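You operate a simulated robot arm through the tools that you are given. There is no shell and no other tool. Be economical: measure what you need, move in short steps, check, and stop when the job is done.

You run a simulated robot arm. Do the job below in one go: nothing can be reset, and whatever is moved stays where it is left.

JOB
Finish the carton's wrap at drag 2, then part the film.
Fine: one whole wrap in all; after the orange tear key, drag knob off and white clip into the black cup.

It is judged by the outcome, as a careful person would: the job done as asked, and still so three seconds after it is handed in. It fails if anything else is knocked over, pushed out of place, dropped, spilled or broken.

ROBOT AND FRAMES
A 6-joint arm with a four-finger gripper on a trunk, on a base that drives. Base frame: it is fixed to the floor where the robot stands at the start and does not move with it; the origin is under the middle of the robot, x ahead of it, y to its left, z up. Units: mm, rad, N and s.
With the tool pointing down near the work surface it reaches from about 120 to 920 mm from the robot's upright axis, wherever it stands. Its first joint turns from -2.897 to 2.897 rad. Places, roughly: black cup of the film block [700, 100, 900]; carton turntable [500, 100, 900]; drag knob [600, 0, 900]; orange tear key [700, 0, 900]; press bar [600, -200, 1000]; wooden fence [400, -200, 900]. Payload 3.43 kg.
The tool frame sits at the grasp point between the pads (the TCP): z along the fingers, y along the line on which they close. The tips reach 30 mm beyond it. The gripper opens to 120 mm. The gripper's body begins 85 mm behind the TCP.
Orientation is told as [roll, pitch, yaw] about the base's x, y, z axes, in that order, counted from this pose: with the fingers straight down and closing along the base's y, the tool's x points along the base's -x, its y along +y and its z along -z.

CONTROLS
- The arm moves only by the tool move_arm. Its argument "motion" is a list of rows, each a list of 2 entries, a list of its own where there are three numbers: the shift along the tool's x, y, z in mm, then the turn, a rotation vector about the tool's x, y, z in rad. In form: [[[x, y, z], [rx, ry, rz]], ...]. A call has 1 to 8 rows; each row is the pose to reach, as a shift and turn from the pose commanded when the call began, along the tool's axes at that moment. "claw" is the closure, from 0 (fully open) to 1 (shut), set as the call begins (left out, the last holds). Each row takes 0.2 s and may step no farther than 50 mm and 0.15 rad from the row before; otherwise, or with a gripper value out of range, the whole call is refused. A pose out of reach is approached as far as the arm can. The call stops where the force on the tool passes 80 N (or 10 N more than at its start, if that is more) or the arm is blocked; 0.2 s more then pass. The fingers move at their own pace and stop on an object; they squeeze with about 35 N. The grip force told is the motor's: it shows also when the fingers shut on nothing. Time passes only in rows, and 0.2 s behind the last, so rows that repeat a pose let the fingers close. It gives the time, the measured TCP pose, the force on the tool (base axes), the opening and the grip force at its end, in the units of the frame above (readings bear some noise), with the torque about the TCP (base axes, N m) and any sound that the robot's microphone picked up.
- Cameras (640 x 400 px; columns grow to the right, rows downward): "scene" is now at [68.9, 207.1, 1617.7]; the picture's right is [-0.12, -0.99, 0.00], its down [-0.39, 0.05, -0.92] and it looks along [0.91, -0.11, -0.40] (base axes); focal length 214 px, centre (320, 200). "wrist" rides on the gripper at [71, -17, -120] in the tool frame; the picture's right is [0.23, 0.97, 0.00], its down [-0.81, 0.19, -0.55] and it looks along [-0.54, 0.13, 0.83] (tool axes); focal length 275 px, centre (320, 200). There is no depth. A picture from a camera that has moved, and an enlarged one, comes with that camera's place and axes in the base frame and with its lens. The place of the scene camera against the robot may be out by one fixed shift of up to 25 mm in any direction.
- get_image(camera): a new picture of that camera. It takes no simulated time.
- move_column(by): slides the trunk up (or, below 0, down) by that many mm; the arm and the scene camera ride with it, the base frame stays. It gives what a move gives, with no picture.
- drive_base(legs): drives the robot by 1 to 6 legs, each [ahead, left, turn to the left] in mm, mm and rad, along the robot's own axes; the way and the turn of a leg run together, so that a leg with both is an arc; at most 1500 mm and 3.142 rad a leg. The arm and the cameras ride along, it lands a little off, and it stops where it bumps. It gives what a move gives.
- turn_head(pan, tilt): turns the head with the scene camera to pan (to the left, within 2.094 rad either way) and tilt (down, from -0.506 to 1.204), counted from straight ahead of the robot. It gives what a move gives.
- close_up(camera, box): a new picture of the part [left, top, right, bottom] of that camera's present view, enlarged. It takes no simulated time.
- hand_in(): hands the job in; it is judged then, once.

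Work in short steps. Places have to be worked out from the pictures, the camera data and where the tool is seen: move nearer, look again, correct. Check each grasp and each placing, and mend what went wrong. You have 120 turns and 98 pictures in all, those below and enlarged ones among them. Open the gripper and draw the arm clear of the work before you hand the job in, unless the task says otherwise; then end with one line.

The tools are called after "Request:" as name(argument=value, ...) on one line, values as JSON. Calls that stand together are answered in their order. move_arm: Moves the arm, as the interface text tells. Its arguments: {"type":"object","properties":{"motion":{"type":"array","items":{"type":"array"}},"claw":{"type":"number"}},"required":["motion"]} The other tools are called the same way: move_column (by) slides the trunk up or down; drive_base (legs) drives the base; turn_head (pan, tilt) turns the head that bears the scene camera; get_image (camera) takes a picture; close_up (camera, box) takes an enlarged picture of a part of a camera's view; hand_in () hands the job in.

At the start:

```text
time_s: 0.0
tcp_pos: [544.4, 69.2, 1295.5]
ee_rot: [0.0, 0.0, 0.001]
wrist_force: [0.5, 0.3, 1.0]
ft_torque: [0.02, -0.01, 0.01]
grip_width: 120.0
gripper_force: 0.0
trunk travel left (down, up): [-150.0, 390.0]
robot x, y, heading: [-2.1, 0.1, -0.002]
head pan, tilt: [-1.351, 1.201]
```

scene: 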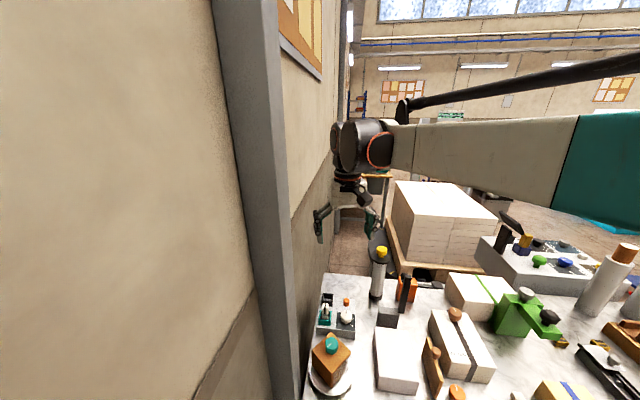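
wrist: 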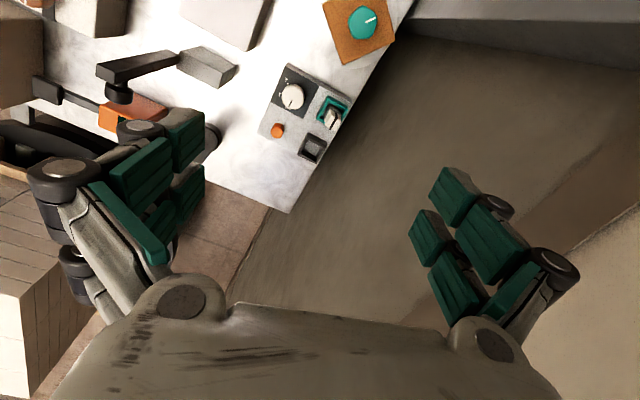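

The scene shows a bench with a film block (knob, orange key, clip, cup) and a carton on a turntable. I take enlarged views to learn the details.

Request:
close_up(camera="scene", box=[290, 230, 450, 400])

Request:
close_up(camera="wrist", box=[220, 0, 420, 220])

```text
2.35 times, centred on (370, 315) of scene
camera zoom: at [68.9, 207.1, 1617.7], right [-0.12, -0.99, 0.0], down [-0.39, 0.05, -0.92], along [0.91, -0.11, -0.4], focal length 505 px, centre (202, -71)
```

zoom: 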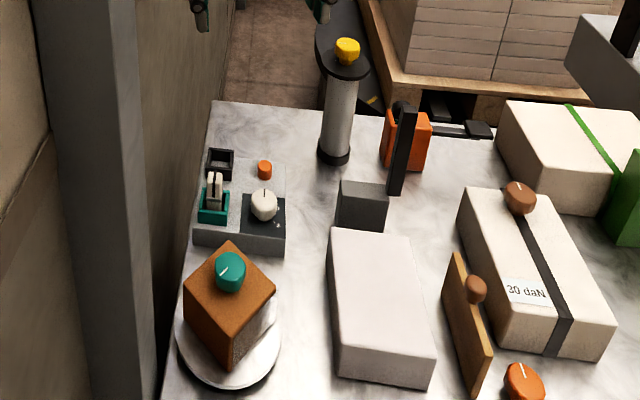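

```text
1.82 times, centred on (320, 110) of wrist
camera zoom: at [471.6, 51.5, 1415.5], right [-0.23, 0.97, 0.0], down [0.81, 0.19, 0.55], along [0.54, 0.13, -0.83], focal length 500 px, centre (320, 364)
```

zoom: 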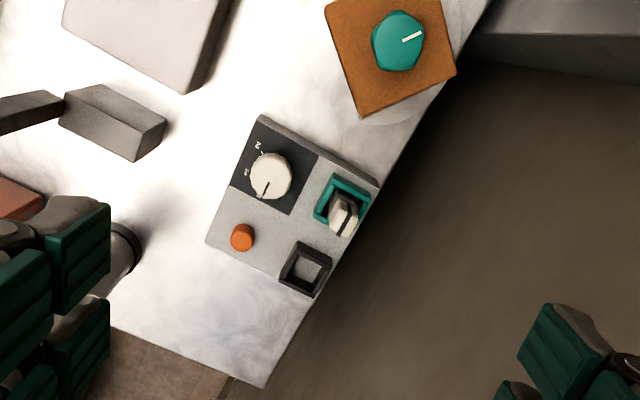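

I lower the gripper some to look at the block and carton top from closer up.

Request:
move_arm(motion=[[[10, -10, 45], [0, 0, 0]], [[20, -20, 90], [0, 0, 0]], [[30, -20, 135], [0, 0, 0]], [[30, -20, 170], [0, 0, 0]]])

Request:
get_image(camera="wrist")

```text
time_s: 1.0
tcp_pos: [513.6, 48.0, 1120.6]
ee_rot: [-0.001, 0.0, -0.002]
wrist_force: [0.9, 0.1, -0.9]
ft_torque: [0.01, -0.03, 0.0]
grip_width: 119.8
gripper_force: 0.0
trunk travel left (down, up): [-150.0, 390.0]
robot x, y, heading: [-0.4, -0.4, 0.001]
head pan, tilt: [-1.351, 1.201]
```

```text
93 pictures are left
camera wrist: at [442.6, 31.7, 1242.1], right [-0.23, 0.97, 0.0], down [0.81, 0.19, 0.55], along [0.54, 0.13, -0.83], focal length 275 px, centre (320, 200)
```

wrist: 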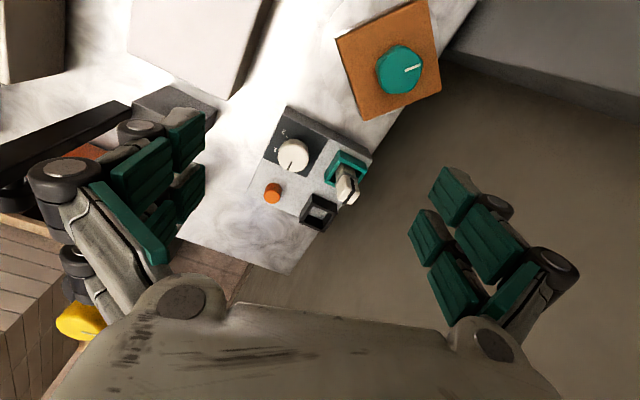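

Request:
close_up(camera="wrist", box=[240, 95, 390, 240])

Request:
close_up(camera="wrist", box=[320, 0, 470, 130])

Request:
close_up(camera="scene", box=[300, 320, 380, 400])

```text
2.76 times, centred on (315, 168) of wrist
camera zoom: at [442.6, 31.7, 1242.1], right [-0.23, 0.97, 0.0], down [0.81, 0.19, 0.55], along [0.54, 0.13, -0.83], focal length 759 px, centre (334, 290)
```

zoom: 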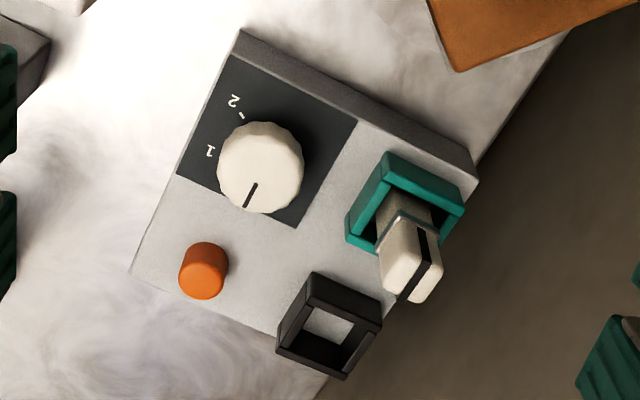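

```text
3.08 times, centred on (395, 65) of wrist
camera zoom: at [442.6, 31.7, 1242.1], right [-0.23, 0.97, 0.0], down [0.81, 0.19, 0.55], along [0.54, 0.13, -0.83], focal length 847 px, centre (89, 615)
```

zoom: 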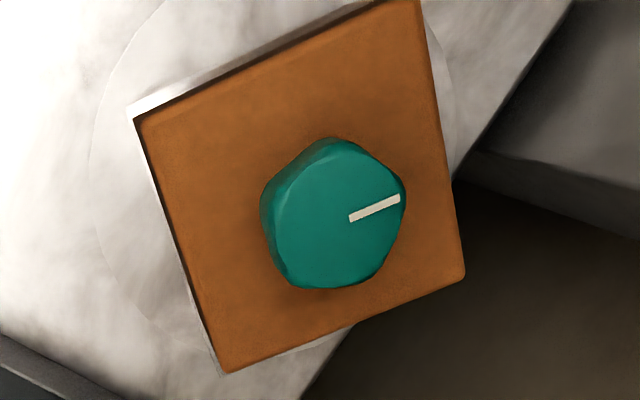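

```text
5.00 times, centred on (340, 360) of scene
camera zoom: at [54.9, 214.6, 1577.9], right [-0.05, -1.0, 0.0], down [-0.76, 0.03, -0.65], along [0.65, -0.03, -0.76], focal length 1072 px, centre (220, -600)
```

zoom: 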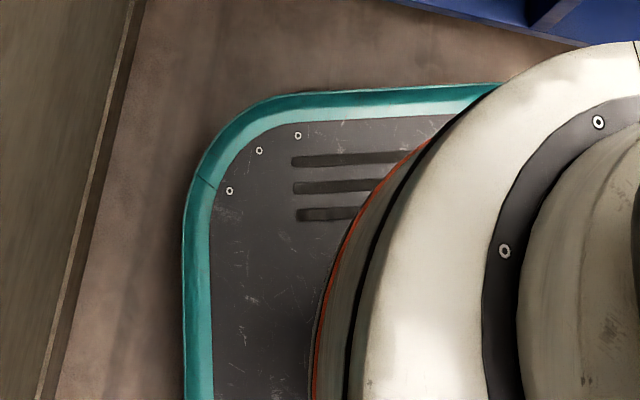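

The scene camera has changed pose; I check its view now.

Request:
turn_head(pan=0.0, tilt=0.7)

Request:
get_image(camera="scene")

```text
time_s: 2.5
tcp_pos: [513.9, 49.5, 1121.2]
ee_rot: [-0.002, 0.001, 0.002]
wrist_force: [0.4, 0.2, 0.3]
ft_torque: [0.04, 0.02, -0.01]
grip_width: 120.0
gripper_force: 0.0
trunk travel left (down, up): [-150.0, 390.0]
robot x, y, heading: [0.9, 0.8, -0.003]
head pan, tilt: [0.0, 0.7]
```

```text
89 pictures are left
camera scene: at [61.9, 218.0, 1591.5], right [0.0, -1.0, 0.0], down [-0.64, 0.0, -0.76], along [0.76, 0.0, -0.64], focal length 214 px, centre (320, 200)
```

scene: 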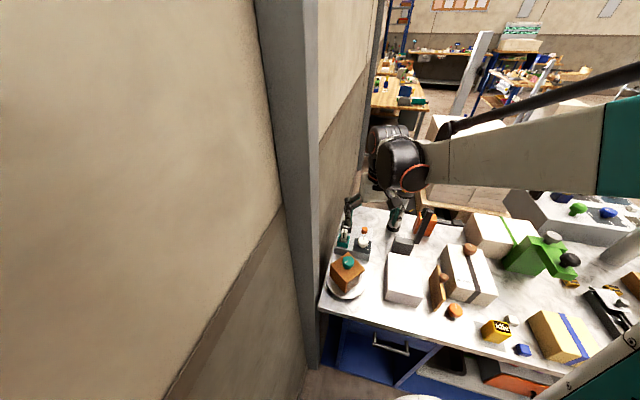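

The head works; I enlarge the carton and the film block to find the film and which way it winds.

Request:
close_up(camera="scene", box=[315, 190, 455, 310])

Request:
close_up(camera="scene", box=[315, 240, 375, 305])

```text
3.33 times, centred on (385, 250) of scene
camera zoom: at [61.9, 218.0, 1591.5], right [0.0, -1.0, 0.0], down [-0.64, 0.0, -0.76], along [0.76, 0.0, -0.64], focal length 715 px, centre (103, 33)
```

zoom: 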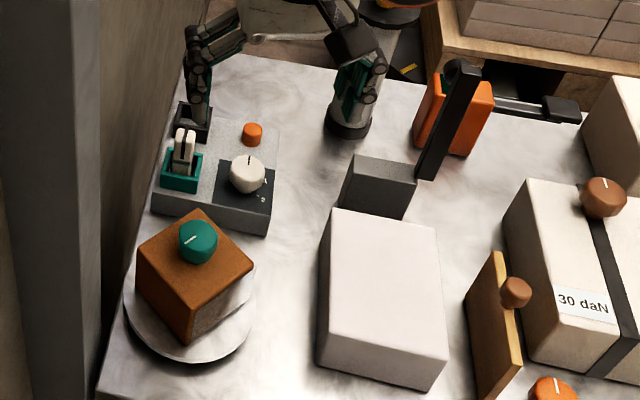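

```text
6.15 times, centred on (345, 272) of scene
camera zoom: at [61.9, 218.0, 1591.5], right [0.0, -1.0, 0.0], down [-0.64, 0.0, -0.76], along [0.76, 0.0, -0.64], focal length 1320 px, centre (166, -246)
```

zoom: 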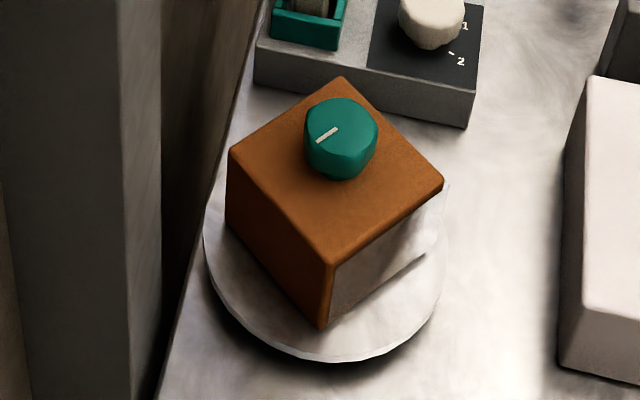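

Film covers a face of the carton on the near-right side. I swing the wrist camera round to look at the -y side of the carton.

Request:
move_arm(motion=[[[20, -10, 0], [0, 0, -0.15]], [[40, -20, 0], [0, 0, -0.3]], [[60, -40, 0], [0, 0, -0.45]], [[80, -60, 0], [0, 0, -0.6]], [[100, -80, 10], [0, 0, -0.75]], [[105, -80, 30], [0, 0, -0.9]]])

Request:
get_image(camera="wrist")

```text
time_s: 3.9
tcp_pos: [408.5, -30.7, 1093.6]
ee_rot: [0.001, 0.0, 0.903]
wrist_force: [-0.1, -0.9, -1.1]
ft_torque: [0.03, -0.05, 0.01]
grip_width: 119.8
gripper_force: 0.1
trunk travel left (down, up): [-150.0, 390.0]
robot x, y, heading: [-2.2, 1.2, -0.004]
head pan, tilt: [0.0, 0.7]
```

```text
86 pictures are left
camera wrist: at [377.2, -97.7, 1215.3], right [-0.91, 0.42, 0.0], down [0.35, 0.76, 0.55], along [0.23, 0.5, -0.83], focal length 275 px, centre (320, 200)
```

wrist: 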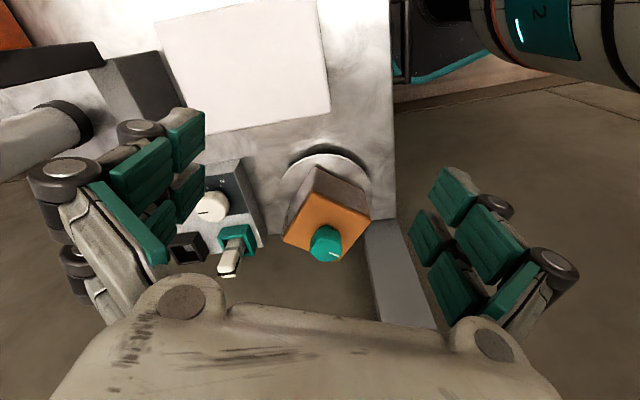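

Request:
close_up(camera="wrist", box=[265, 140, 385, 270])

Request:
close_up(camera="wrist", box=[170, 150, 280, 280])

```text
3.08 times, centred on (325, 205) of wrist
camera zoom: at [377.2, -97.7, 1215.3], right [-0.91, 0.42, 0.0], down [0.35, 0.76, 0.55], along [0.23, 0.5, -0.83], focal length 847 px, centre (305, 185)
```

zoom: 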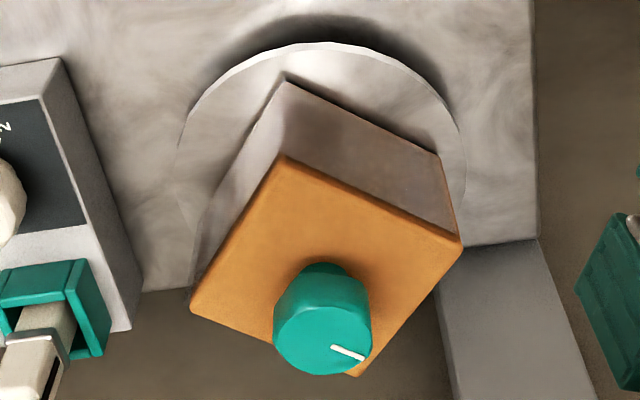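

```text
3.08 times, centred on (225, 215) of wrist
camera zoom: at [377.2, -97.7, 1215.3], right [-0.91, 0.42, 0.0], down [0.35, 0.76, 0.55], along [0.23, 0.5, -0.83], focal length 847 px, centre (612, 154)
```

zoom: 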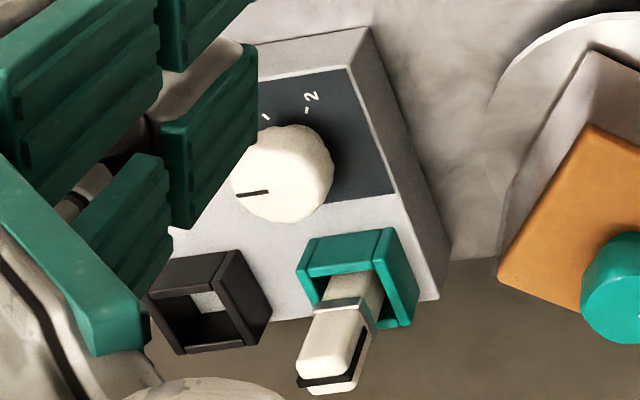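

Film lies on the two -y faces. I want to see the +x faces and exact film ends, so I swing the camera further round to the block's side, staying high.

Request:
move_arm(motion=[[[-20, 0, -20], [0, 0, -0.15]], [[-40, 10, -20], [0, 0, -0.3]], [[-60, 20, -20], [0, 0, -0.45]], [[-80, 30, -20], [0, 0, -0.6]], [[-100, 40, -20], [0, 0, -0.75]], [[-120, 40, -20], [0, 0, -0.9]], [[-140, 40, -20], [0, 0, -1.05]], [[-150, 40, -20], [0, 0, -1.2]]])

Request:
get_image(camera="wrist")

```text
time_s: 5.7
tcp_pos: [470.6, 111.8, 1115.3]
ee_rot: [0.002, -0.002, 2.102]
wrist_force: [0.4, 0.5, 0.7]
ft_torque: [-0.03, 0.03, 0.01]
grip_width: 120.0
gripper_force: 0.1
trunk travel left (down, up): [-150.0, 390.0]
robot x, y, heading: [2.7, 0.1, -0.002]
head pan, tilt: [0.0, 0.7]
```

```text
83 pictures are left
camera wrist: at [520.8, 58.3, 1236.3], right [-0.72, -0.69, 0.0], down [-0.58, 0.6, 0.55], along [-0.38, 0.4, -0.83], focal length 275 px, centre (320, 200)
```

wrist: 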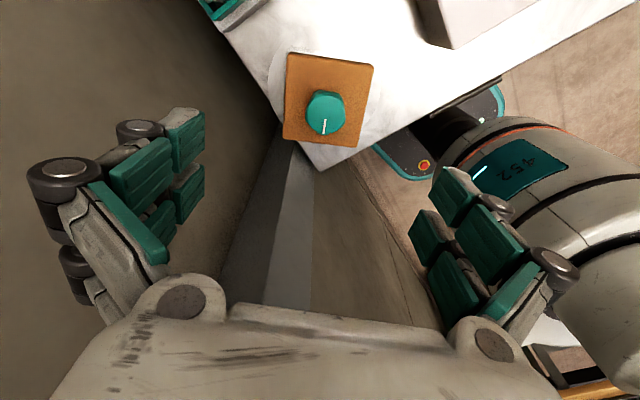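

The carton knob comes out near (467, 107, ~972). I back the camera off toward +x/-y for an oblique view of faces on that side.

Request:
move_arm(motion=[[[40, -15, 0], [0, 0, 0]], [[80, -30, 0], [0, 0, 0]], [[120, -46, 0], [0, 0, 0]], [[140, -46, 0], [0, 0, 0]]])

Request:
get_image(camera="wrist")

```text
time_s: 6.7
tcp_pos: [580.8, 11.5, 1115.7]
ee_rot: [0.0, 0.001, 2.1]
wrist_force: [-0.2, 0.4, 0.3]
ft_torque: [0.0, 0.04, 0.01]
grip_width: 119.9
gripper_force: 0.0
trunk travel left (down, up): [-150.0, 390.0]
robot x, y, heading: [-0.4, 0.2, 0.003]
head pan, tilt: [0.0, 0.7]
```

```text
82 pictures are left
camera wrist: at [631.3, -41.6, 1237.2], right [-0.72, -0.69, 0.0], down [-0.57, 0.6, 0.55], along [-0.38, 0.4, -0.83], focal length 275 px, centre (320, 200)
```

wrist: 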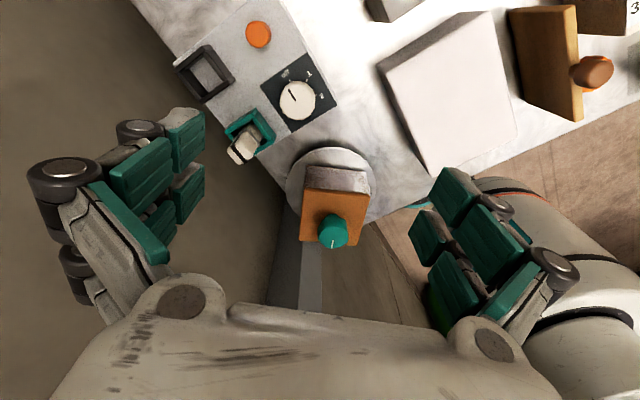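

Request:
close_up(camera="wrist", box=[240, 50, 350, 140])

Request:
close_up(camera="wrist", box=[280, 140, 380, 260])

```text
4.44 times, centred on (295, 95) of wrist
camera zoom: at [631.3, -41.6, 1237.2], right [-0.72, -0.69, 0.0], down [-0.57, 0.6, 0.55], along [-0.38, 0.4, -0.83], focal length 1224 px, centre (431, 667)
```

zoom: 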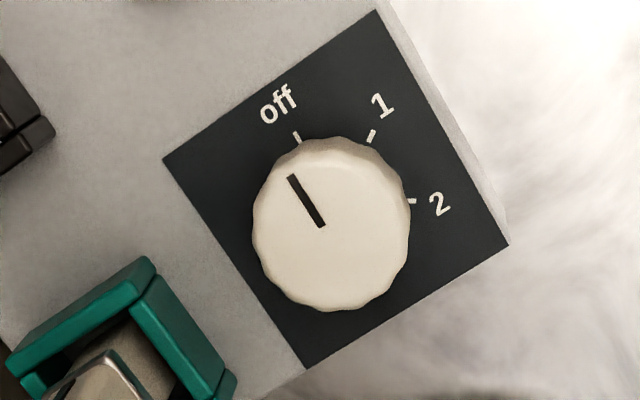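

```text
3.33 times, centred on (330, 200) of wrist
camera zoom: at [631.3, -41.6, 1237.2], right [-0.72, -0.69, 0.0], down [-0.57, 0.6, 0.55], along [-0.38, 0.4, -0.83], focal length 918 px, centre (287, 200)
```

zoom: 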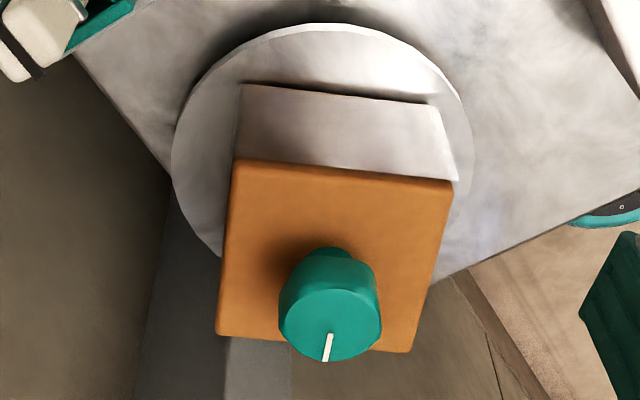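

The drag knob reads off with 1 and 2 clockwise (≈114° to 2), centred near (594.5, 34.3), top z≈915. The teal carton knob is near (465, 109, 980). I part-close the gripper and come down above the drag knob.

Request:
move_arm(motion=[[[-6, -12, 40], [0, 0, 0]], [[-12.8, -23.3, 80], [0, 0, 0]], [[-12.8, -23.3, 120], [0, 0, 0]], [[-12.8, -23.3, 160], [0, 0, 0]]], claw=0.42)

Request:
get_image(camera="wrist")

Request:
close_up(camera="scene", box=[315, 190, 405, 310])

```text
time_s: 7.7
tcp_pos: [594.3, 34.7, 957.6]
ee_rot: [-0.001, -0.001, 2.1]
wrist_force: [0.2, -0.4, -0.4]
ft_torque: [-0.05, 0.0, -0.01]
grip_width: 69.7
gripper_force: 0.0
trunk travel left (down, up): [-150.0, 390.0]
robot x, y, heading: [-2.9, 1.3, 0.001]
head pan, tilt: [0.0, 0.7]
```

```text
79 pictures are left
camera wrist: at [645.1, -18.9, 1078.1], right [-0.72, -0.69, 0.0], down [-0.57, 0.6, 0.55], along [-0.38, 0.4, -0.83], focal length 275 px, centre (320, 200)
```

wrist: 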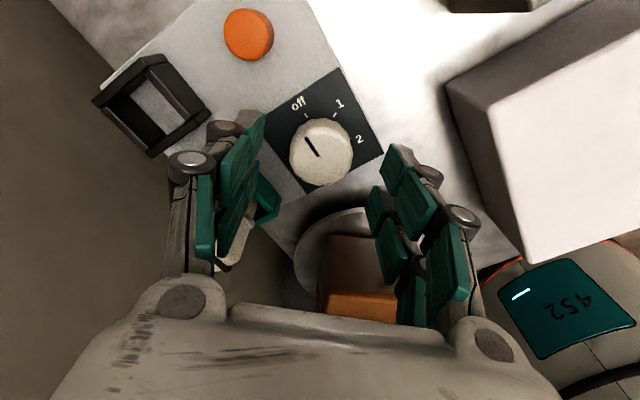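

```text
3.33 times, centred on (360, 250) of scene
camera zoom: at [62.5, 217.9, 1591.5], right [0.0, -1.0, 0.0], down [-0.64, 0.0, -0.76], along [0.76, 0.0, -0.64], focal length 715 px, centre (187, 33)
```

zoom: 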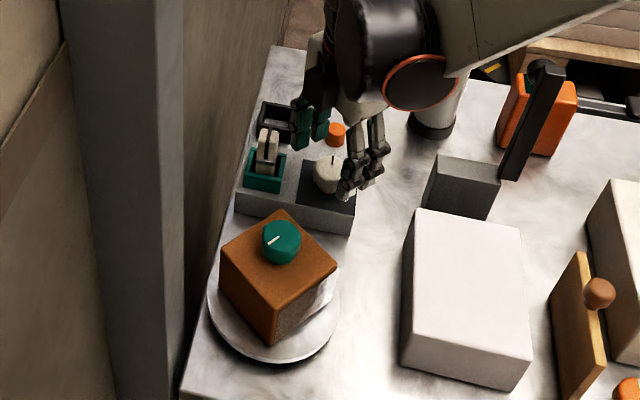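

The fingers straddle the knob evenly. I go down 32 mm and close on it.

Request:
move_arm(motion=[[[0, 0, 16], [0, 0, 0]], [[0, 0, 32], [0, 0, 0]]])

Request:
move_arm(motion=[[[0, 0, 0], [0, 0, 0]], [[0, 0, 0], [0, 0, 0]], [[0, 0, 0], [0, 0, 0]]], claw=1)

Request:
get_image(camera="wrist")

```text
time_s: 8.3
tcp_pos: [593.8, 36.8, 925.1]
ee_rot: [-0.001, 0.001, 2.099]
wrist_force: [0.6, 1.0, -0.3]
ft_torque: [0.0, -0.02, 0.01]
grip_width: 69.6
gripper_force: 0.0
trunk travel left (down, up): [-150.0, 390.0]
robot x, y, heading: [1.5, -1.9, -0.004]
head pan, tilt: [0.0, 0.7]
```

```text
time_s: 9.1
tcp_pos: [593.8, 37.0, 924.2]
ee_rot: [0.001, 0.0, 2.098]
wrist_force: [0.4, 1.4, 2.9]
ft_torque: [0.01, -0.09, 0.02]
grip_width: 38.4
gripper_force: 45.4
trunk travel left (down, up): [-150.0, 390.0]
robot x, y, heading: [-0.5, 0.4, -0.001]
head pan, tilt: [0.0, 0.7]
```

```text
77 pictures are left
camera wrist: at [643.9, -17.5, 1045.6], right [-0.72, -0.69, 0.0], down [-0.57, 0.6, 0.55], along [-0.38, 0.4, -0.83], focal length 275 px, centre (320, 200)
```

wrist: 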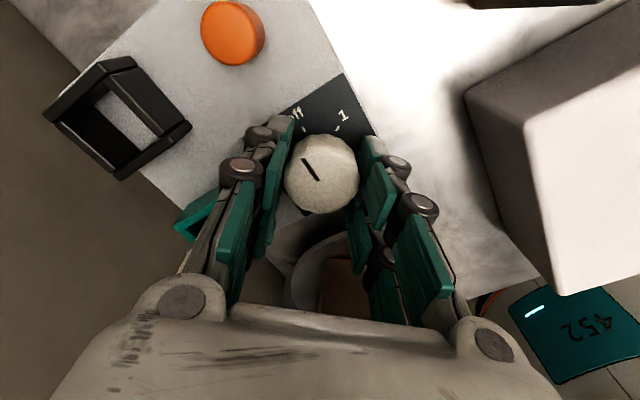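

Gripped at 38 mm. I turn clockwise from above (positive about tool z), about 1 rad first, and check.

Request:
move_arm(motion=[[[0, 0, 0], [0, 0, 0.14]], [[0, 0, 0], [0, 0, 0.28]], [[0, 0, 0], [0, 0, 0.42]], [[0, 0, 0], [0, 0, 0.56]], [[0, 0, 0], [0, 0, 0.7]], [[0, 0, 0], [0, 0, 0.84]], [[0, 0, 0], [0, 0, 0.98]]])

Request:
get_image(camera="wrist")

```text
time_s: 10.7
tcp_pos: [595.5, 34.6, 922.2]
ee_rot: [-0.002, 0.0, 1.119]
wrist_force: [32.7, 2.9, 29.8]
ft_torque: [-0.45, -0.53, 0.06]
grip_width: 38.3
gripper_force: 45.2
trunk travel left (down, up): [-150.0, 390.0]
robot x, y, heading: [-1.8, -3.0, 0.003]
head pan, tilt: [0.0, 0.7]
```

```text
76 pictures are left
camera wrist: at [579.3, -36.7, 1042.8], right [-0.98, 0.22, 0.0], down [0.18, 0.81, 0.55], along [0.12, 0.54, -0.83], focal length 275 px, centre (320, 200)
```

wrist: 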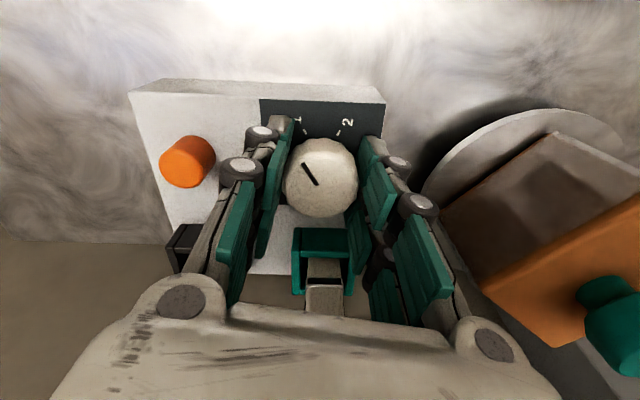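

The knob points at 1 now; the tool carries some side load, so I relieve it slightly and keep turning to 2.

Request:
move_arm(motion=[[[-0.5, -1, -1.5], [0, 0, 0]], [[-0.5, -1, -1.5], [0, 0, 0.14]], [[-0.5, -1, -1.5], [0, 0, 0.28]], [[-0.5, -1, -1.5], [0, 0, 0.42]], [[-0.5, -1, -1.5], [0, 0, 0.56]], [[-0.5, -1, -1.5], [0, 0, 0.7]], [[-0.5, -1, -1.5], [0, 0, 0.84]], [[-0.5, -1, -1.5], [0, 0, 0.98]]])

Request:
get_image(camera="wrist")

```text
time_s: 12.5
tcp_pos: [597.4, 33.7, 923.1]
ee_rot: [0.001, 0.001, 0.137]
wrist_force: [4.7, -24.2, -31.4]
ft_torque: [-0.36, 0.47, 0.04]
grip_width: 38.5
gripper_force: 44.9
trunk travel left (down, up): [-150.0, 390.0]
robot x, y, heading: [0.9, 0.6, -0.003]
head pan, tilt: [0.0, 0.7]
```

```text
75 pictures are left
camera wrist: at [528.9, 6.8, 1044.3], right [-0.36, 0.93, 0.0], down [0.78, 0.3, 0.55], along [0.51, 0.2, -0.83], focal length 275 px, centre (320, 200)
```

wrist: 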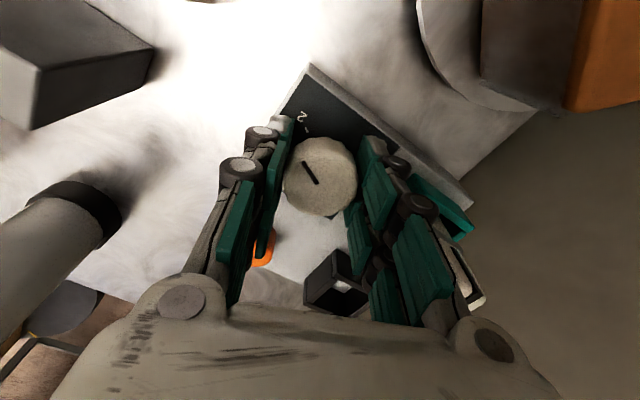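

I enlarge to check the pointer against the 2 tick.

Request:
close_up(camera="wrist", box=[270, 90, 380, 220])

```text
3.08 times, centred on (325, 155) of wrist
camera zoom: at [528.9, 6.8, 1044.3], right [-0.36, 0.93, 0.0], down [0.78, 0.3, 0.55], along [0.51, 0.2, -0.83], focal length 847 px, centre (305, 338)
```

zoom: 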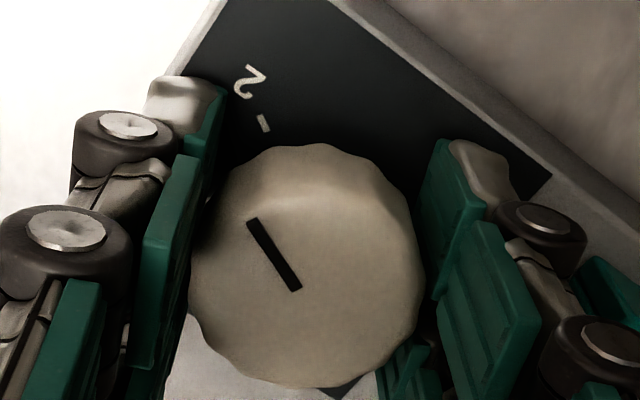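

Pointer is about 3° short of the 2 tick. I turn 0.05 rad further, then open and rise a bit to check.

Request:
move_arm(motion=[[[0, 0, 0], [0, 0, 0.05]], [[0, 0, 0], [0, 0, 0.05]]])

Request:
move_arm(motion=[[[0, 0, 0], [0, 0, 0]], [[0, 0, 0], [0, 0, 0]], [[0, 0, -40], [0, 0, 0]], [[0, 0, -80], [0, 0, 0]]], claw=0.42)

Request:
close_up(camera="wrist", box=[250, 80, 400, 220])

```text
time_s: 13.1
tcp_pos: [597.2, 33.5, 922.9]
ee_rot: [0.002, 0.0, 0.088]
wrist_force: [5.7, -32.2, -29.9]
ft_torque: [-0.3, 0.24, 0.08]
grip_width: 38.4
gripper_force: 45.0
trunk travel left (down, up): [-150.0, 390.0]
robot x, y, heading: [2.5, -1.2, 0.001]
head pan, tilt: [0.0, 0.7]
```

```text
time_s: 14.1
tcp_pos: [593.0, 37.8, 1005.7]
ee_rot: [-0.001, 0.002, 0.091]
wrist_force: [0.9, 0.4, 0.9]
ft_torque: [0.01, 0.0, 0.01]
grip_width: 69.4
gripper_force: 0.1
trunk travel left (down, up): [-150.0, 390.0]
robot x, y, heading: [0.1, -0.4, 0.001]
head pan, tilt: [0.0, 0.7]
```

```text
2.86 times, centred on (325, 150) of wrist
camera zoom: at [523.2, 14.0, 1125.3], right [-0.32, 0.95, 0.0], down [0.79, 0.26, 0.55], along [0.52, 0.18, -0.83], focal length 786 px, centre (306, 343)
```

zoom: 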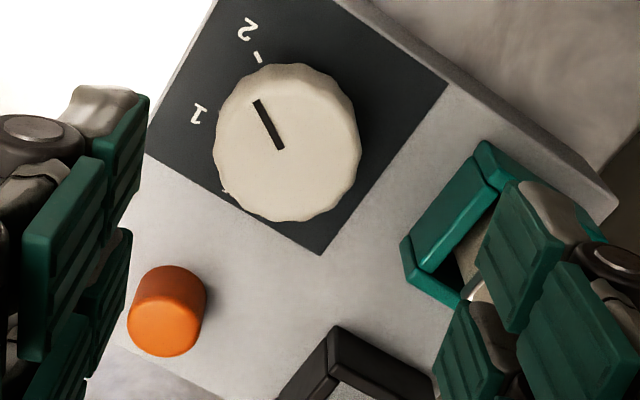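

Pointer lines up with 2. Now I rise and move over the carton knob, winding the wrist back for a long clockwise stroke.

Request:
move_arm(motion=[[[0, 0, -45], [0, 0, 0]], [[20, 15, -85], [0, 0, -0.15]], [[45, 30, -85], [0, 0, -0.3]], [[70, 45, -85], [0, 0, -0.45]], [[95, 60, -85], [0, 0, -0.6]], [[121, 75, -85], [0, 0, -0.75]], [[121, 82, -85], [0, 0, -0.9]], [[121, 82, -85], [0, 0, -1.05]]])

Request:
move_arm(motion=[[[0, 0, 0], [0, 0, -0.15]], [[0, 0, 0], [0, 0, -0.3]], [[0, 0, 0], [0, 0, -0.45]], [[0, 0, 0], [0, 0, -0.6]], [[0, 0, 0], [0, 0, -0.75]], [[0, 0, 0], [0, 0, -0.9]], [[0, 0, 0], [0, 0, -1.0]]])

Request:
get_image(camera="wrist")

```text
time_s: 15.9
tcp_pos: [469.3, 106.4, 1088.0]
ee_rot: [0.002, -0.001, 1.141]
wrist_force: [0.4, -0.6, 0.0]
ft_torque: [0.0, 0.03, 0.01]
grip_width: 69.8
gripper_force: 0.1
trunk travel left (down, up): [-150.0, 390.0]
robot x, y, heading: [1.3, -0.0, 0.003]
head pan, tilt: [0.0, 0.7]
```

```text
time_s: 17.5
tcp_pos: [468.1, 106.4, 1088.8]
ee_rot: [-0.001, 0.0, 2.144]
wrist_force: [-0.5, 0.0, -0.4]
ft_torque: [0.03, -0.01, -0.01]
grip_width: 69.6
gripper_force: 0.1
trunk travel left (down, up): [-150.0, 390.0]
robot x, y, heading: [-1.2, -0.3, -0.002]
head pan, tilt: [0.0, 0.7]
```

```text
72 pictures are left
camera wrist: at [519.9, 55.8, 1208.9], right [-0.69, -0.72, 0.0], down [-0.6, 0.58, 0.55], along [-0.4, 0.38, -0.83], focal length 275 px, centre (320, 200)
```

wrist: 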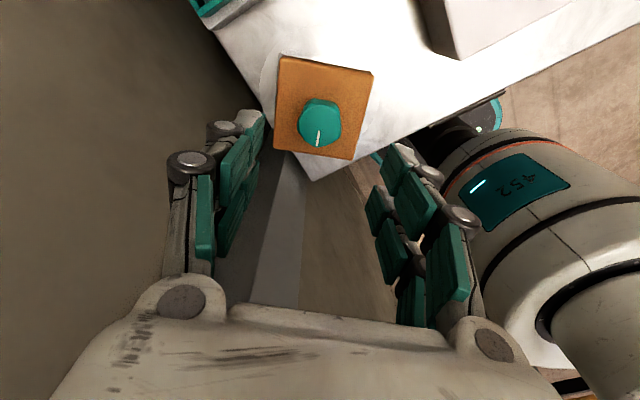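

Knob lies centred. I descend around it, tips a little below its top, watching force.

Request:
move_arm(motion=[[[-1, 0.5, 40], [0, 0, 0]], [[-2, 0.9, 75], [0, 0, 0]], [[-2, 0.9, 90], [0, 0, 0]], [[-2, 0.9, 97], [0, 0, 0]]])

Request:
get_image(camera="wrist")

Request:
close_up(camera="scene", box=[315, 210, 395, 310])

```text
time_s: 18.5
tcp_pos: [466.9, 107.4, 991.2]
ee_rot: [0.0, 0.001, 2.141]
wrist_force: [-0.3, -0.6, 0.4]
ft_torque: [-0.04, 0.04, 0.0]
grip_width: 69.5
gripper_force: 0.1
trunk travel left (down, up): [-150.0, 390.0]
robot x, y, heading: [1.8, 0.4, 0.005]
head pan, tilt: [0.0, 0.7]
```

```text
71 pictures are left
camera wrist: at [519.8, 56.2, 1111.8], right [-0.7, -0.72, 0.0], down [-0.6, 0.58, 0.55], along [-0.4, 0.38, -0.83], focal length 275 px, centre (320, 200)
```

wrist: 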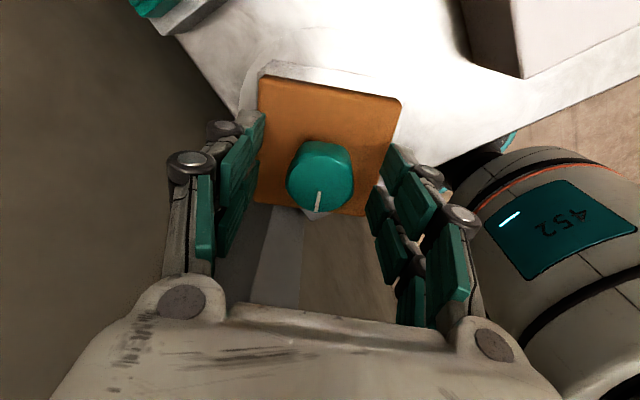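

```text
4.00 times, centred on (355, 260) of scene
camera zoom: at [62.1, 218.0, 1591.6], right [0.0, -1.0, 0.0], down [-0.64, 0.0, -0.76], along [0.76, 0.0, -0.64], focal length 858 px, centre (180, -40)
```

zoom: 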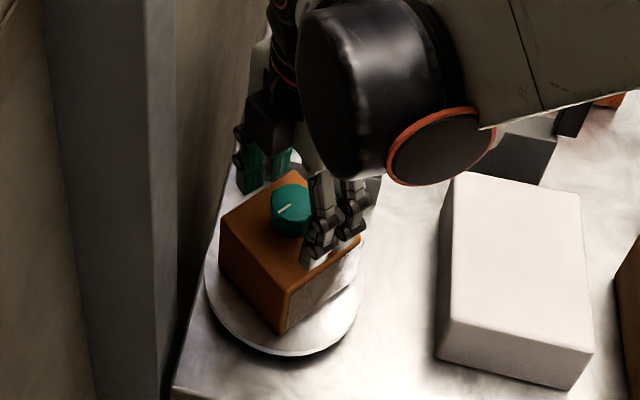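

Clear all around. I close on the carton knob.

Request:
move_arm(motion=[[[0, 0, 3], [0, 0, 0]], [[0, 0, 3], [0, 0, 0]], [[0, 0, 3], [0, 0, 0]]], claw=1)

Request:
move_arm(motion=[[[0, 0, 0], [0, 0, 0.07]], [[0, 0, 0], [0, 0, 0.14]], [[0, 0, 0], [0, 0, 0.2]]])

Request:
get_image(camera="wrist")

```text
time_s: 19.3
tcp_pos: [466.5, 107.9, 990.0]
ee_rot: [0.0, 0.001, 2.14]
wrist_force: [5.8, 0.5, 26.8]
ft_torque: [0.1, -0.1, 0.03]
grip_width: 38.5
gripper_force: 44.8
trunk travel left (down, up): [-150.0, 390.0]
robot x, y, heading: [1.2, 3.8, 0.003]
head pan, tilt: [0.0, 0.7]
```

```text
time_s: 20.1
tcp_pos: [465.7, 108.2, 989.0]
ee_rot: [-0.001, 0.0, 1.94]
wrist_force: [6.7, -0.7, 27.2]
ft_torque: [0.04, -0.16, 0.02]
grip_width: 38.4
gripper_force: 44.9
trunk travel left (down, up): [-150.0, 390.0]
robot x, y, heading: [1.5, 0.3, 0.0]
head pan, tilt: [0.0, 0.7]
```

```text
69 pictures are left
camera wrist: at [506.8, 46.8, 1109.6], right [-0.83, -0.56, 0.0], down [-0.47, 0.69, 0.55], along [-0.31, 0.46, -0.83], focal length 275 px, centre (320, 200)
```

wrist: 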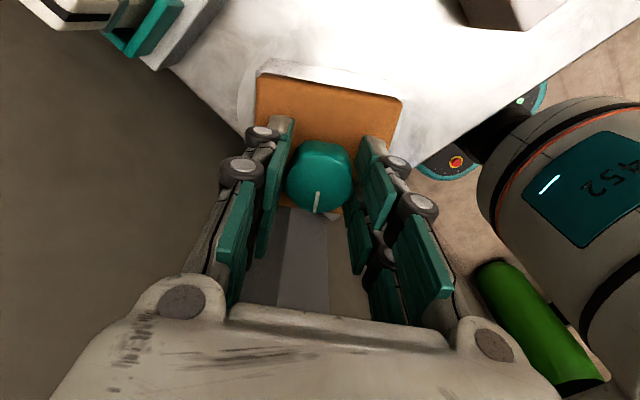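

The carton turns with the gripper. I look for film growth near the corner.

Request:
close_up(camera="wrist", box=[220, 40, 430, 220])

Request:
close_up(camera="scene", box=[325, 235, 375, 300])

```text
2.22 times, centred on (325, 130) of wrist
camera zoom: at [506.8, 46.8, 1109.6], right [-0.83, -0.56, 0.0], down [-0.47, 0.69, 0.55], along [-0.31, 0.46, -0.83], focal length 612 px, centre (309, 356)
```

zoom: 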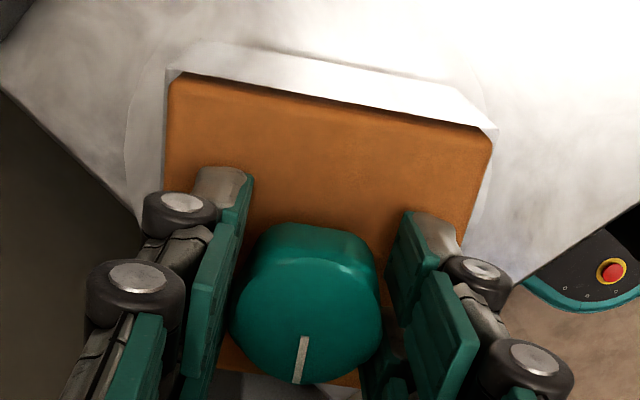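

```text
6.15 times, centred on (350, 268) of scene
camera zoom: at [61.1, 217.6, 1591.7], right [0.0, -1.0, 0.0], down [-0.64, 0.0, -0.77], along [0.77, 0.0, -0.64], focal length 1320 px, centre (135, -215)
```

zoom: 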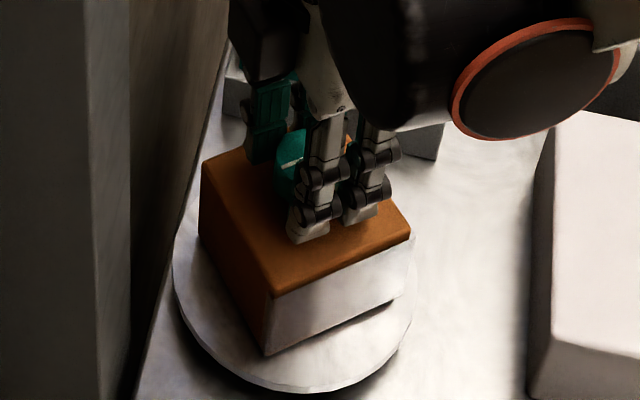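

Possibly new film at the left edge; I turn a further 0.6 rad and look again.

Request:
move_arm(motion=[[[0, 0, -1], [0, 0, 0.12]], [[0, 0, -1], [0, 0, 0.24]], [[0, 0, -1], [0, 0, 0.36]], [[0, 0, -1], [0, 0, 0.48]], [[0, 0, -1], [0, 0, 0.6]]])

Request:
get_image(camera="wrist")

Request:
close_up(camera="scene", box=[325, 235, 375, 300])

```text
time_s: 21.3
tcp_pos: [464.6, 108.1, 990.1]
ee_rot: [0.002, 0.0, 1.339]
wrist_force: [-15.2, 0.5, -30.2]
ft_torque: [-0.1, 0.29, 0.05]
grip_width: 38.3
gripper_force: 45.6
trunk travel left (down, up): [-150.0, 390.0]
robot x, y, heading: [-0.3, -0.5, 0.002]
head pan, tilt: [0.0, 0.7]
```

```text
66 pictures are left
camera wrist: at [465.0, 34.3, 1110.1], right [-1.0, 0.0, 0.0], down [0.0, 0.83, 0.55], along [0.0, 0.55, -0.83], focal length 275 px, centre (320, 200)
```

wrist: 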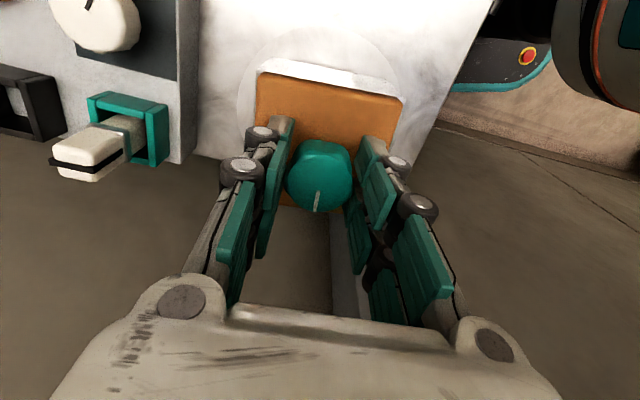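

```text
6.15 times, centred on (350, 268) of scene
camera zoom: at [61.9, 218.5, 1591.3], right [0.0, -1.0, 0.0], down [-0.64, 0.0, -0.76], along [0.76, 0.0, -0.64], focal length 1320 px, centre (135, -215)
```

zoom: 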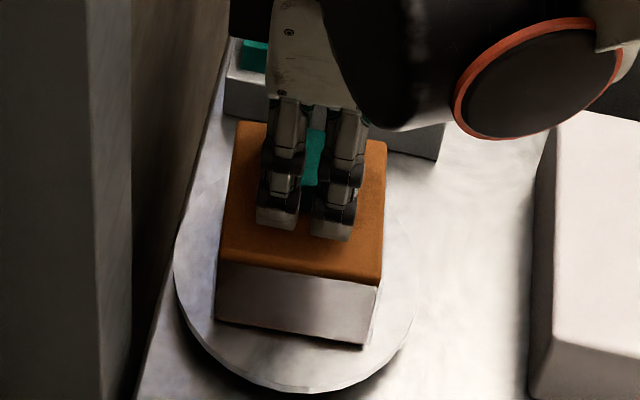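

I want certainty on the winding direction before going further: release, rise, and look at the +x side of the carton.

Request:
move_arm(motion=[[[0, 0, 0], [0, 0, 0]], [[0, 0, 0], [0, 0, 0]], [[0, 0, -40], [0, 0, 0]], [[0, 0, -80], [0, 0, 0]], [[0, 0, -120], [0, 0, -0.15]], [[30, -10, -125], [0, 0, -0.3]], [[60, -40, -125], [0, 0, -0.45]], [[90, -70, -125], [0, 0, -0.6]]], claw=0.42)

Request:
move_arm(motion=[[[-10, -30, 0], [0, 0, -0.15]], [[-20, -60, 0], [0, 0, -0.3]]])

Request:
get_image(camera="wrist")

```text
time_s: 23.1
tcp_pos: [512.8, 2.7, 1114.6]
ee_rot: [0.001, 0.001, 1.942]
wrist_force: [-0.5, 0.1, -0.8]
ft_torque: [0.01, 0.0, -0.04]
grip_width: 69.7
gripper_force: 0.0
trunk travel left (down, up): [-150.0, 390.0]
robot x, y, heading: [0.2, 0.3, 0.002]
head pan, tilt: [0.0, 0.7]
```

```text
time_s: 23.7
tcp_pos: [559.9, 44.9, 1114.1]
ee_rot: [0.0, 0.002, 2.241]
wrist_force: [-0.7, 0.1, 0.1]
ft_torque: [-0.03, -0.02, 0.02]
grip_width: 69.6
gripper_force: 0.0
trunk travel left (down, up): [-150.0, 390.0]
robot x, y, heading: [-3.1, 2.3, -0.001]
head pan, tilt: [0.0, 0.7]
```

```text
64 pictures are left
camera wrist: at [617.4, -0.3, 1234.7], right [-0.62, -0.79, 0.0], down [-0.65, 0.52, 0.55], along [-0.43, 0.34, -0.83], focal length 275 px, centre (320, 200)
```

wrist: 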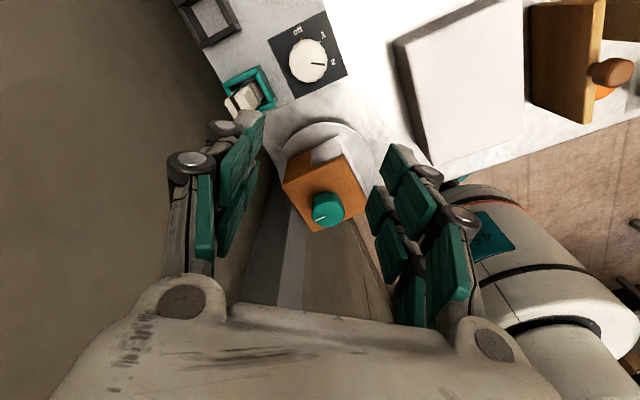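

Request:
close_up(camera="wrist", box=[270, 115, 380, 240])

```text
3.20 times, centred on (325, 178) of wrist
camera zoom: at [617.4, -0.3, 1234.7], right [-0.62, -0.79, 0.0], down [-0.65, 0.52, 0.55], along [-0.43, 0.34, -0.83], focal length 881 px, centre (304, 272)
```

zoom: 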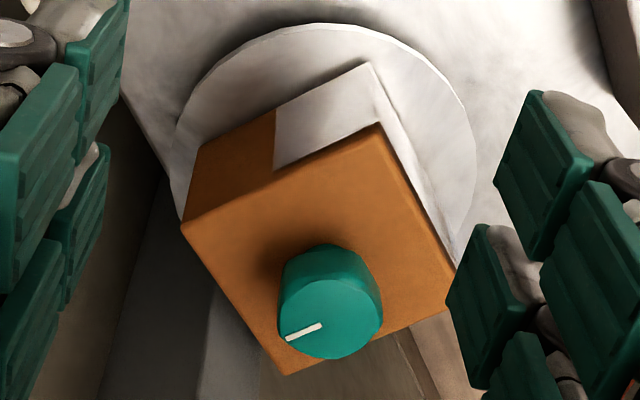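

Film now covers about half of the next face, so clockwise is the winding direction; the film's start is at the A/D corner. Roughly 134° remain. I return to the knob and regrip.

Request:
move_arm(motion=[[[-36, 11, 0], [0, 0, 0]], [[-72, 23, 0], [0, 0, -0.1]], [[-107.9, 34.5, 0], [0, 0, -0.1]], [[-107.9, 34.5, 45], [0, 0, -0.1]], [[-107.9, 34.5, 85], [0, 0, -0.1]], [[-107.9, 34.5, 110], [0, 0, -0.1]], [[-107.9, 34.5, 124], [0, 0, -0.1]]])

Request:
get_image(camera="wrist")

```text
time_s: 25.3
tcp_pos: [465.4, 108.7, 992.0]
ee_rot: [0.001, 0.001, 2.34]
wrist_force: [0.1, 0.1, -0.2]
ft_torque: [0.03, 0.03, -0.01]
grip_width: 69.5
gripper_force: 0.0
trunk travel left (down, up): [-150.0, 390.0]
robot x, y, heading: [1.2, -0.6, 0.001]
head pan, tilt: [0.0, 0.7]
```

```text
62 pictures are left
camera wrist: at [527.2, 68.9, 1112.0], right [-0.54, -0.84, 0.0], down [-0.7, 0.45, 0.55], along [-0.47, 0.3, -0.83], focal length 275 px, centre (320, 200)
```

wrist: 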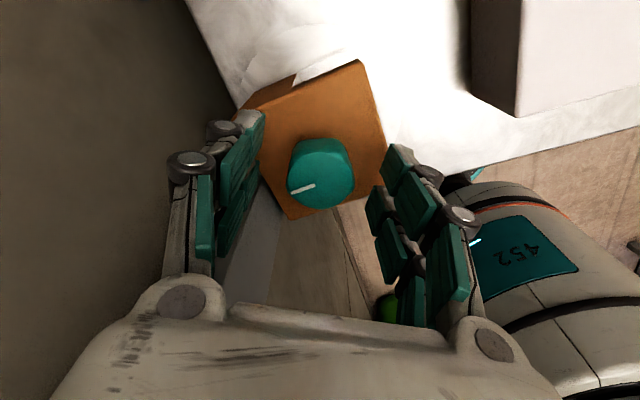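

Well placed. I close and turn clockwise about 1.05 rad.

Request:
move_arm(motion=[[[0, 0, 1], [0, 0, 0]], [[0, 0, 1], [0, 0, 0]], [[0, 0, 1], [0, 0, 0]]], claw=1)

Request:
move_arm(motion=[[[0, 0, 0], [0, 0, 0.14]], [[0, 0, 0], [0, 0, 0.28]], [[0, 0, 0], [0, 0, 0.42]], [[0, 0, 0], [0, 0, 0.56]], [[0, 0, 0], [0, 0, 0.7]], [[0, 0, 0], [0, 0, 0.84]], [[0, 0, 0], [0, 0, 0.98]], [[0, 0, 0], [0, 0, 1.1]]])

Request:
get_image(camera="wrist")

```text
time_s: 26.1
tcp_pos: [465.5, 107.5, 990.8]
ee_rot: [0.0, 0.0, 2.341]
wrist_force: [-0.2, 1.3, 21.9]
ft_torque: [0.49, 0.65, -0.04]
grip_width: 38.2
gripper_force: 45.1
trunk travel left (down, up): [-150.0, 390.0]
robot x, y, heading: [4.5, 0.7, 0.001]
head pan, tilt: [0.0, 0.7]
```

```text
time_s: 27.9
tcp_pos: [465.2, 108.8, 990.6]
ee_rot: [0.002, 0.002, 1.235]
wrist_force: [-38.1, 7.0, -39.9]
ft_torque: [0.34, 0.42, 0.01]
grip_width: 38.0
gripper_force: 44.9
trunk travel left (down, up): [-150.0, 390.0]
robot x, y, heading: [-1.7, 0.9, -0.004]
head pan, tilt: [0.0, 0.7]
```

```text
61 pictures are left
camera wrist: at [457.8, 35.2, 1111.6], right [-0.99, 0.1, 0.0], down [0.08, 0.83, 0.55], along [0.05, 0.55, -0.83], focal length 275 px, centre (320, 200)
```

wrist: 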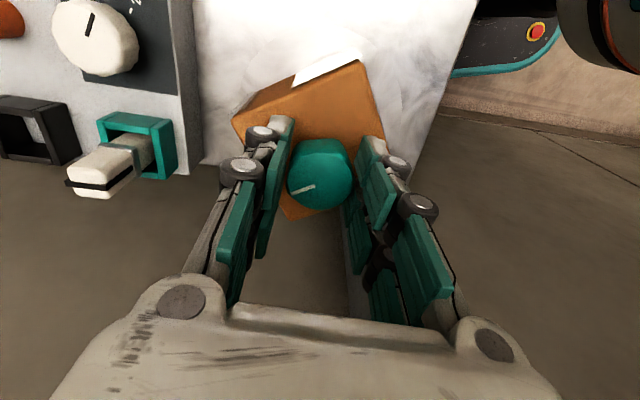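

The film on this face seems not to have grown. I enlarge to check both film ends before going on.

Request:
close_up(camera="wrist", box=[220, 40, 420, 230])

Request:
close_up(camera="scene", box=[325, 235, 375, 300])

```text
2.11 times, centred on (320, 135) of wrist
camera zoom: at [457.8, 35.2, 1111.6], right [-0.99, 0.1, 0.0], down [0.08, 0.83, 0.55], along [0.05, 0.55, -0.83], focal length 580 px, centre (320, 337)
```

zoom: 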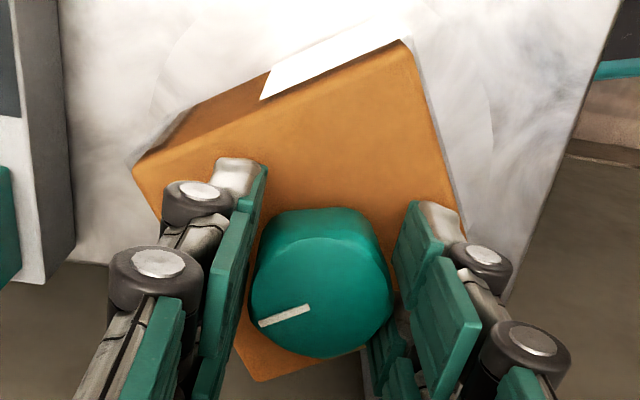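

```text
6.15 times, centred on (350, 268) of scene
camera zoom: at [60.0, 219.4, 1591.2], right [0.0, -1.0, 0.0], down [-0.64, 0.0, -0.77], along [0.77, 0.0, -0.64], focal length 1320 px, centre (135, -215)
```

zoom: 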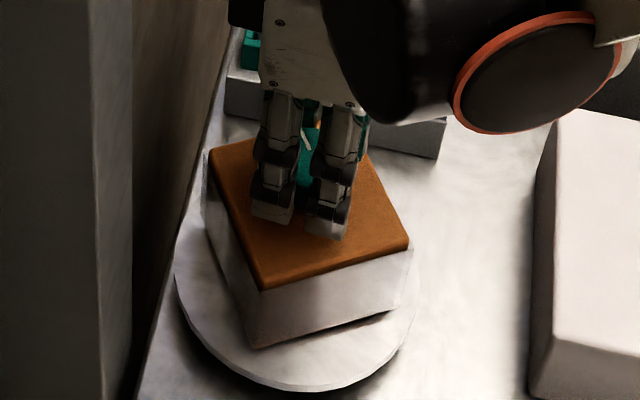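

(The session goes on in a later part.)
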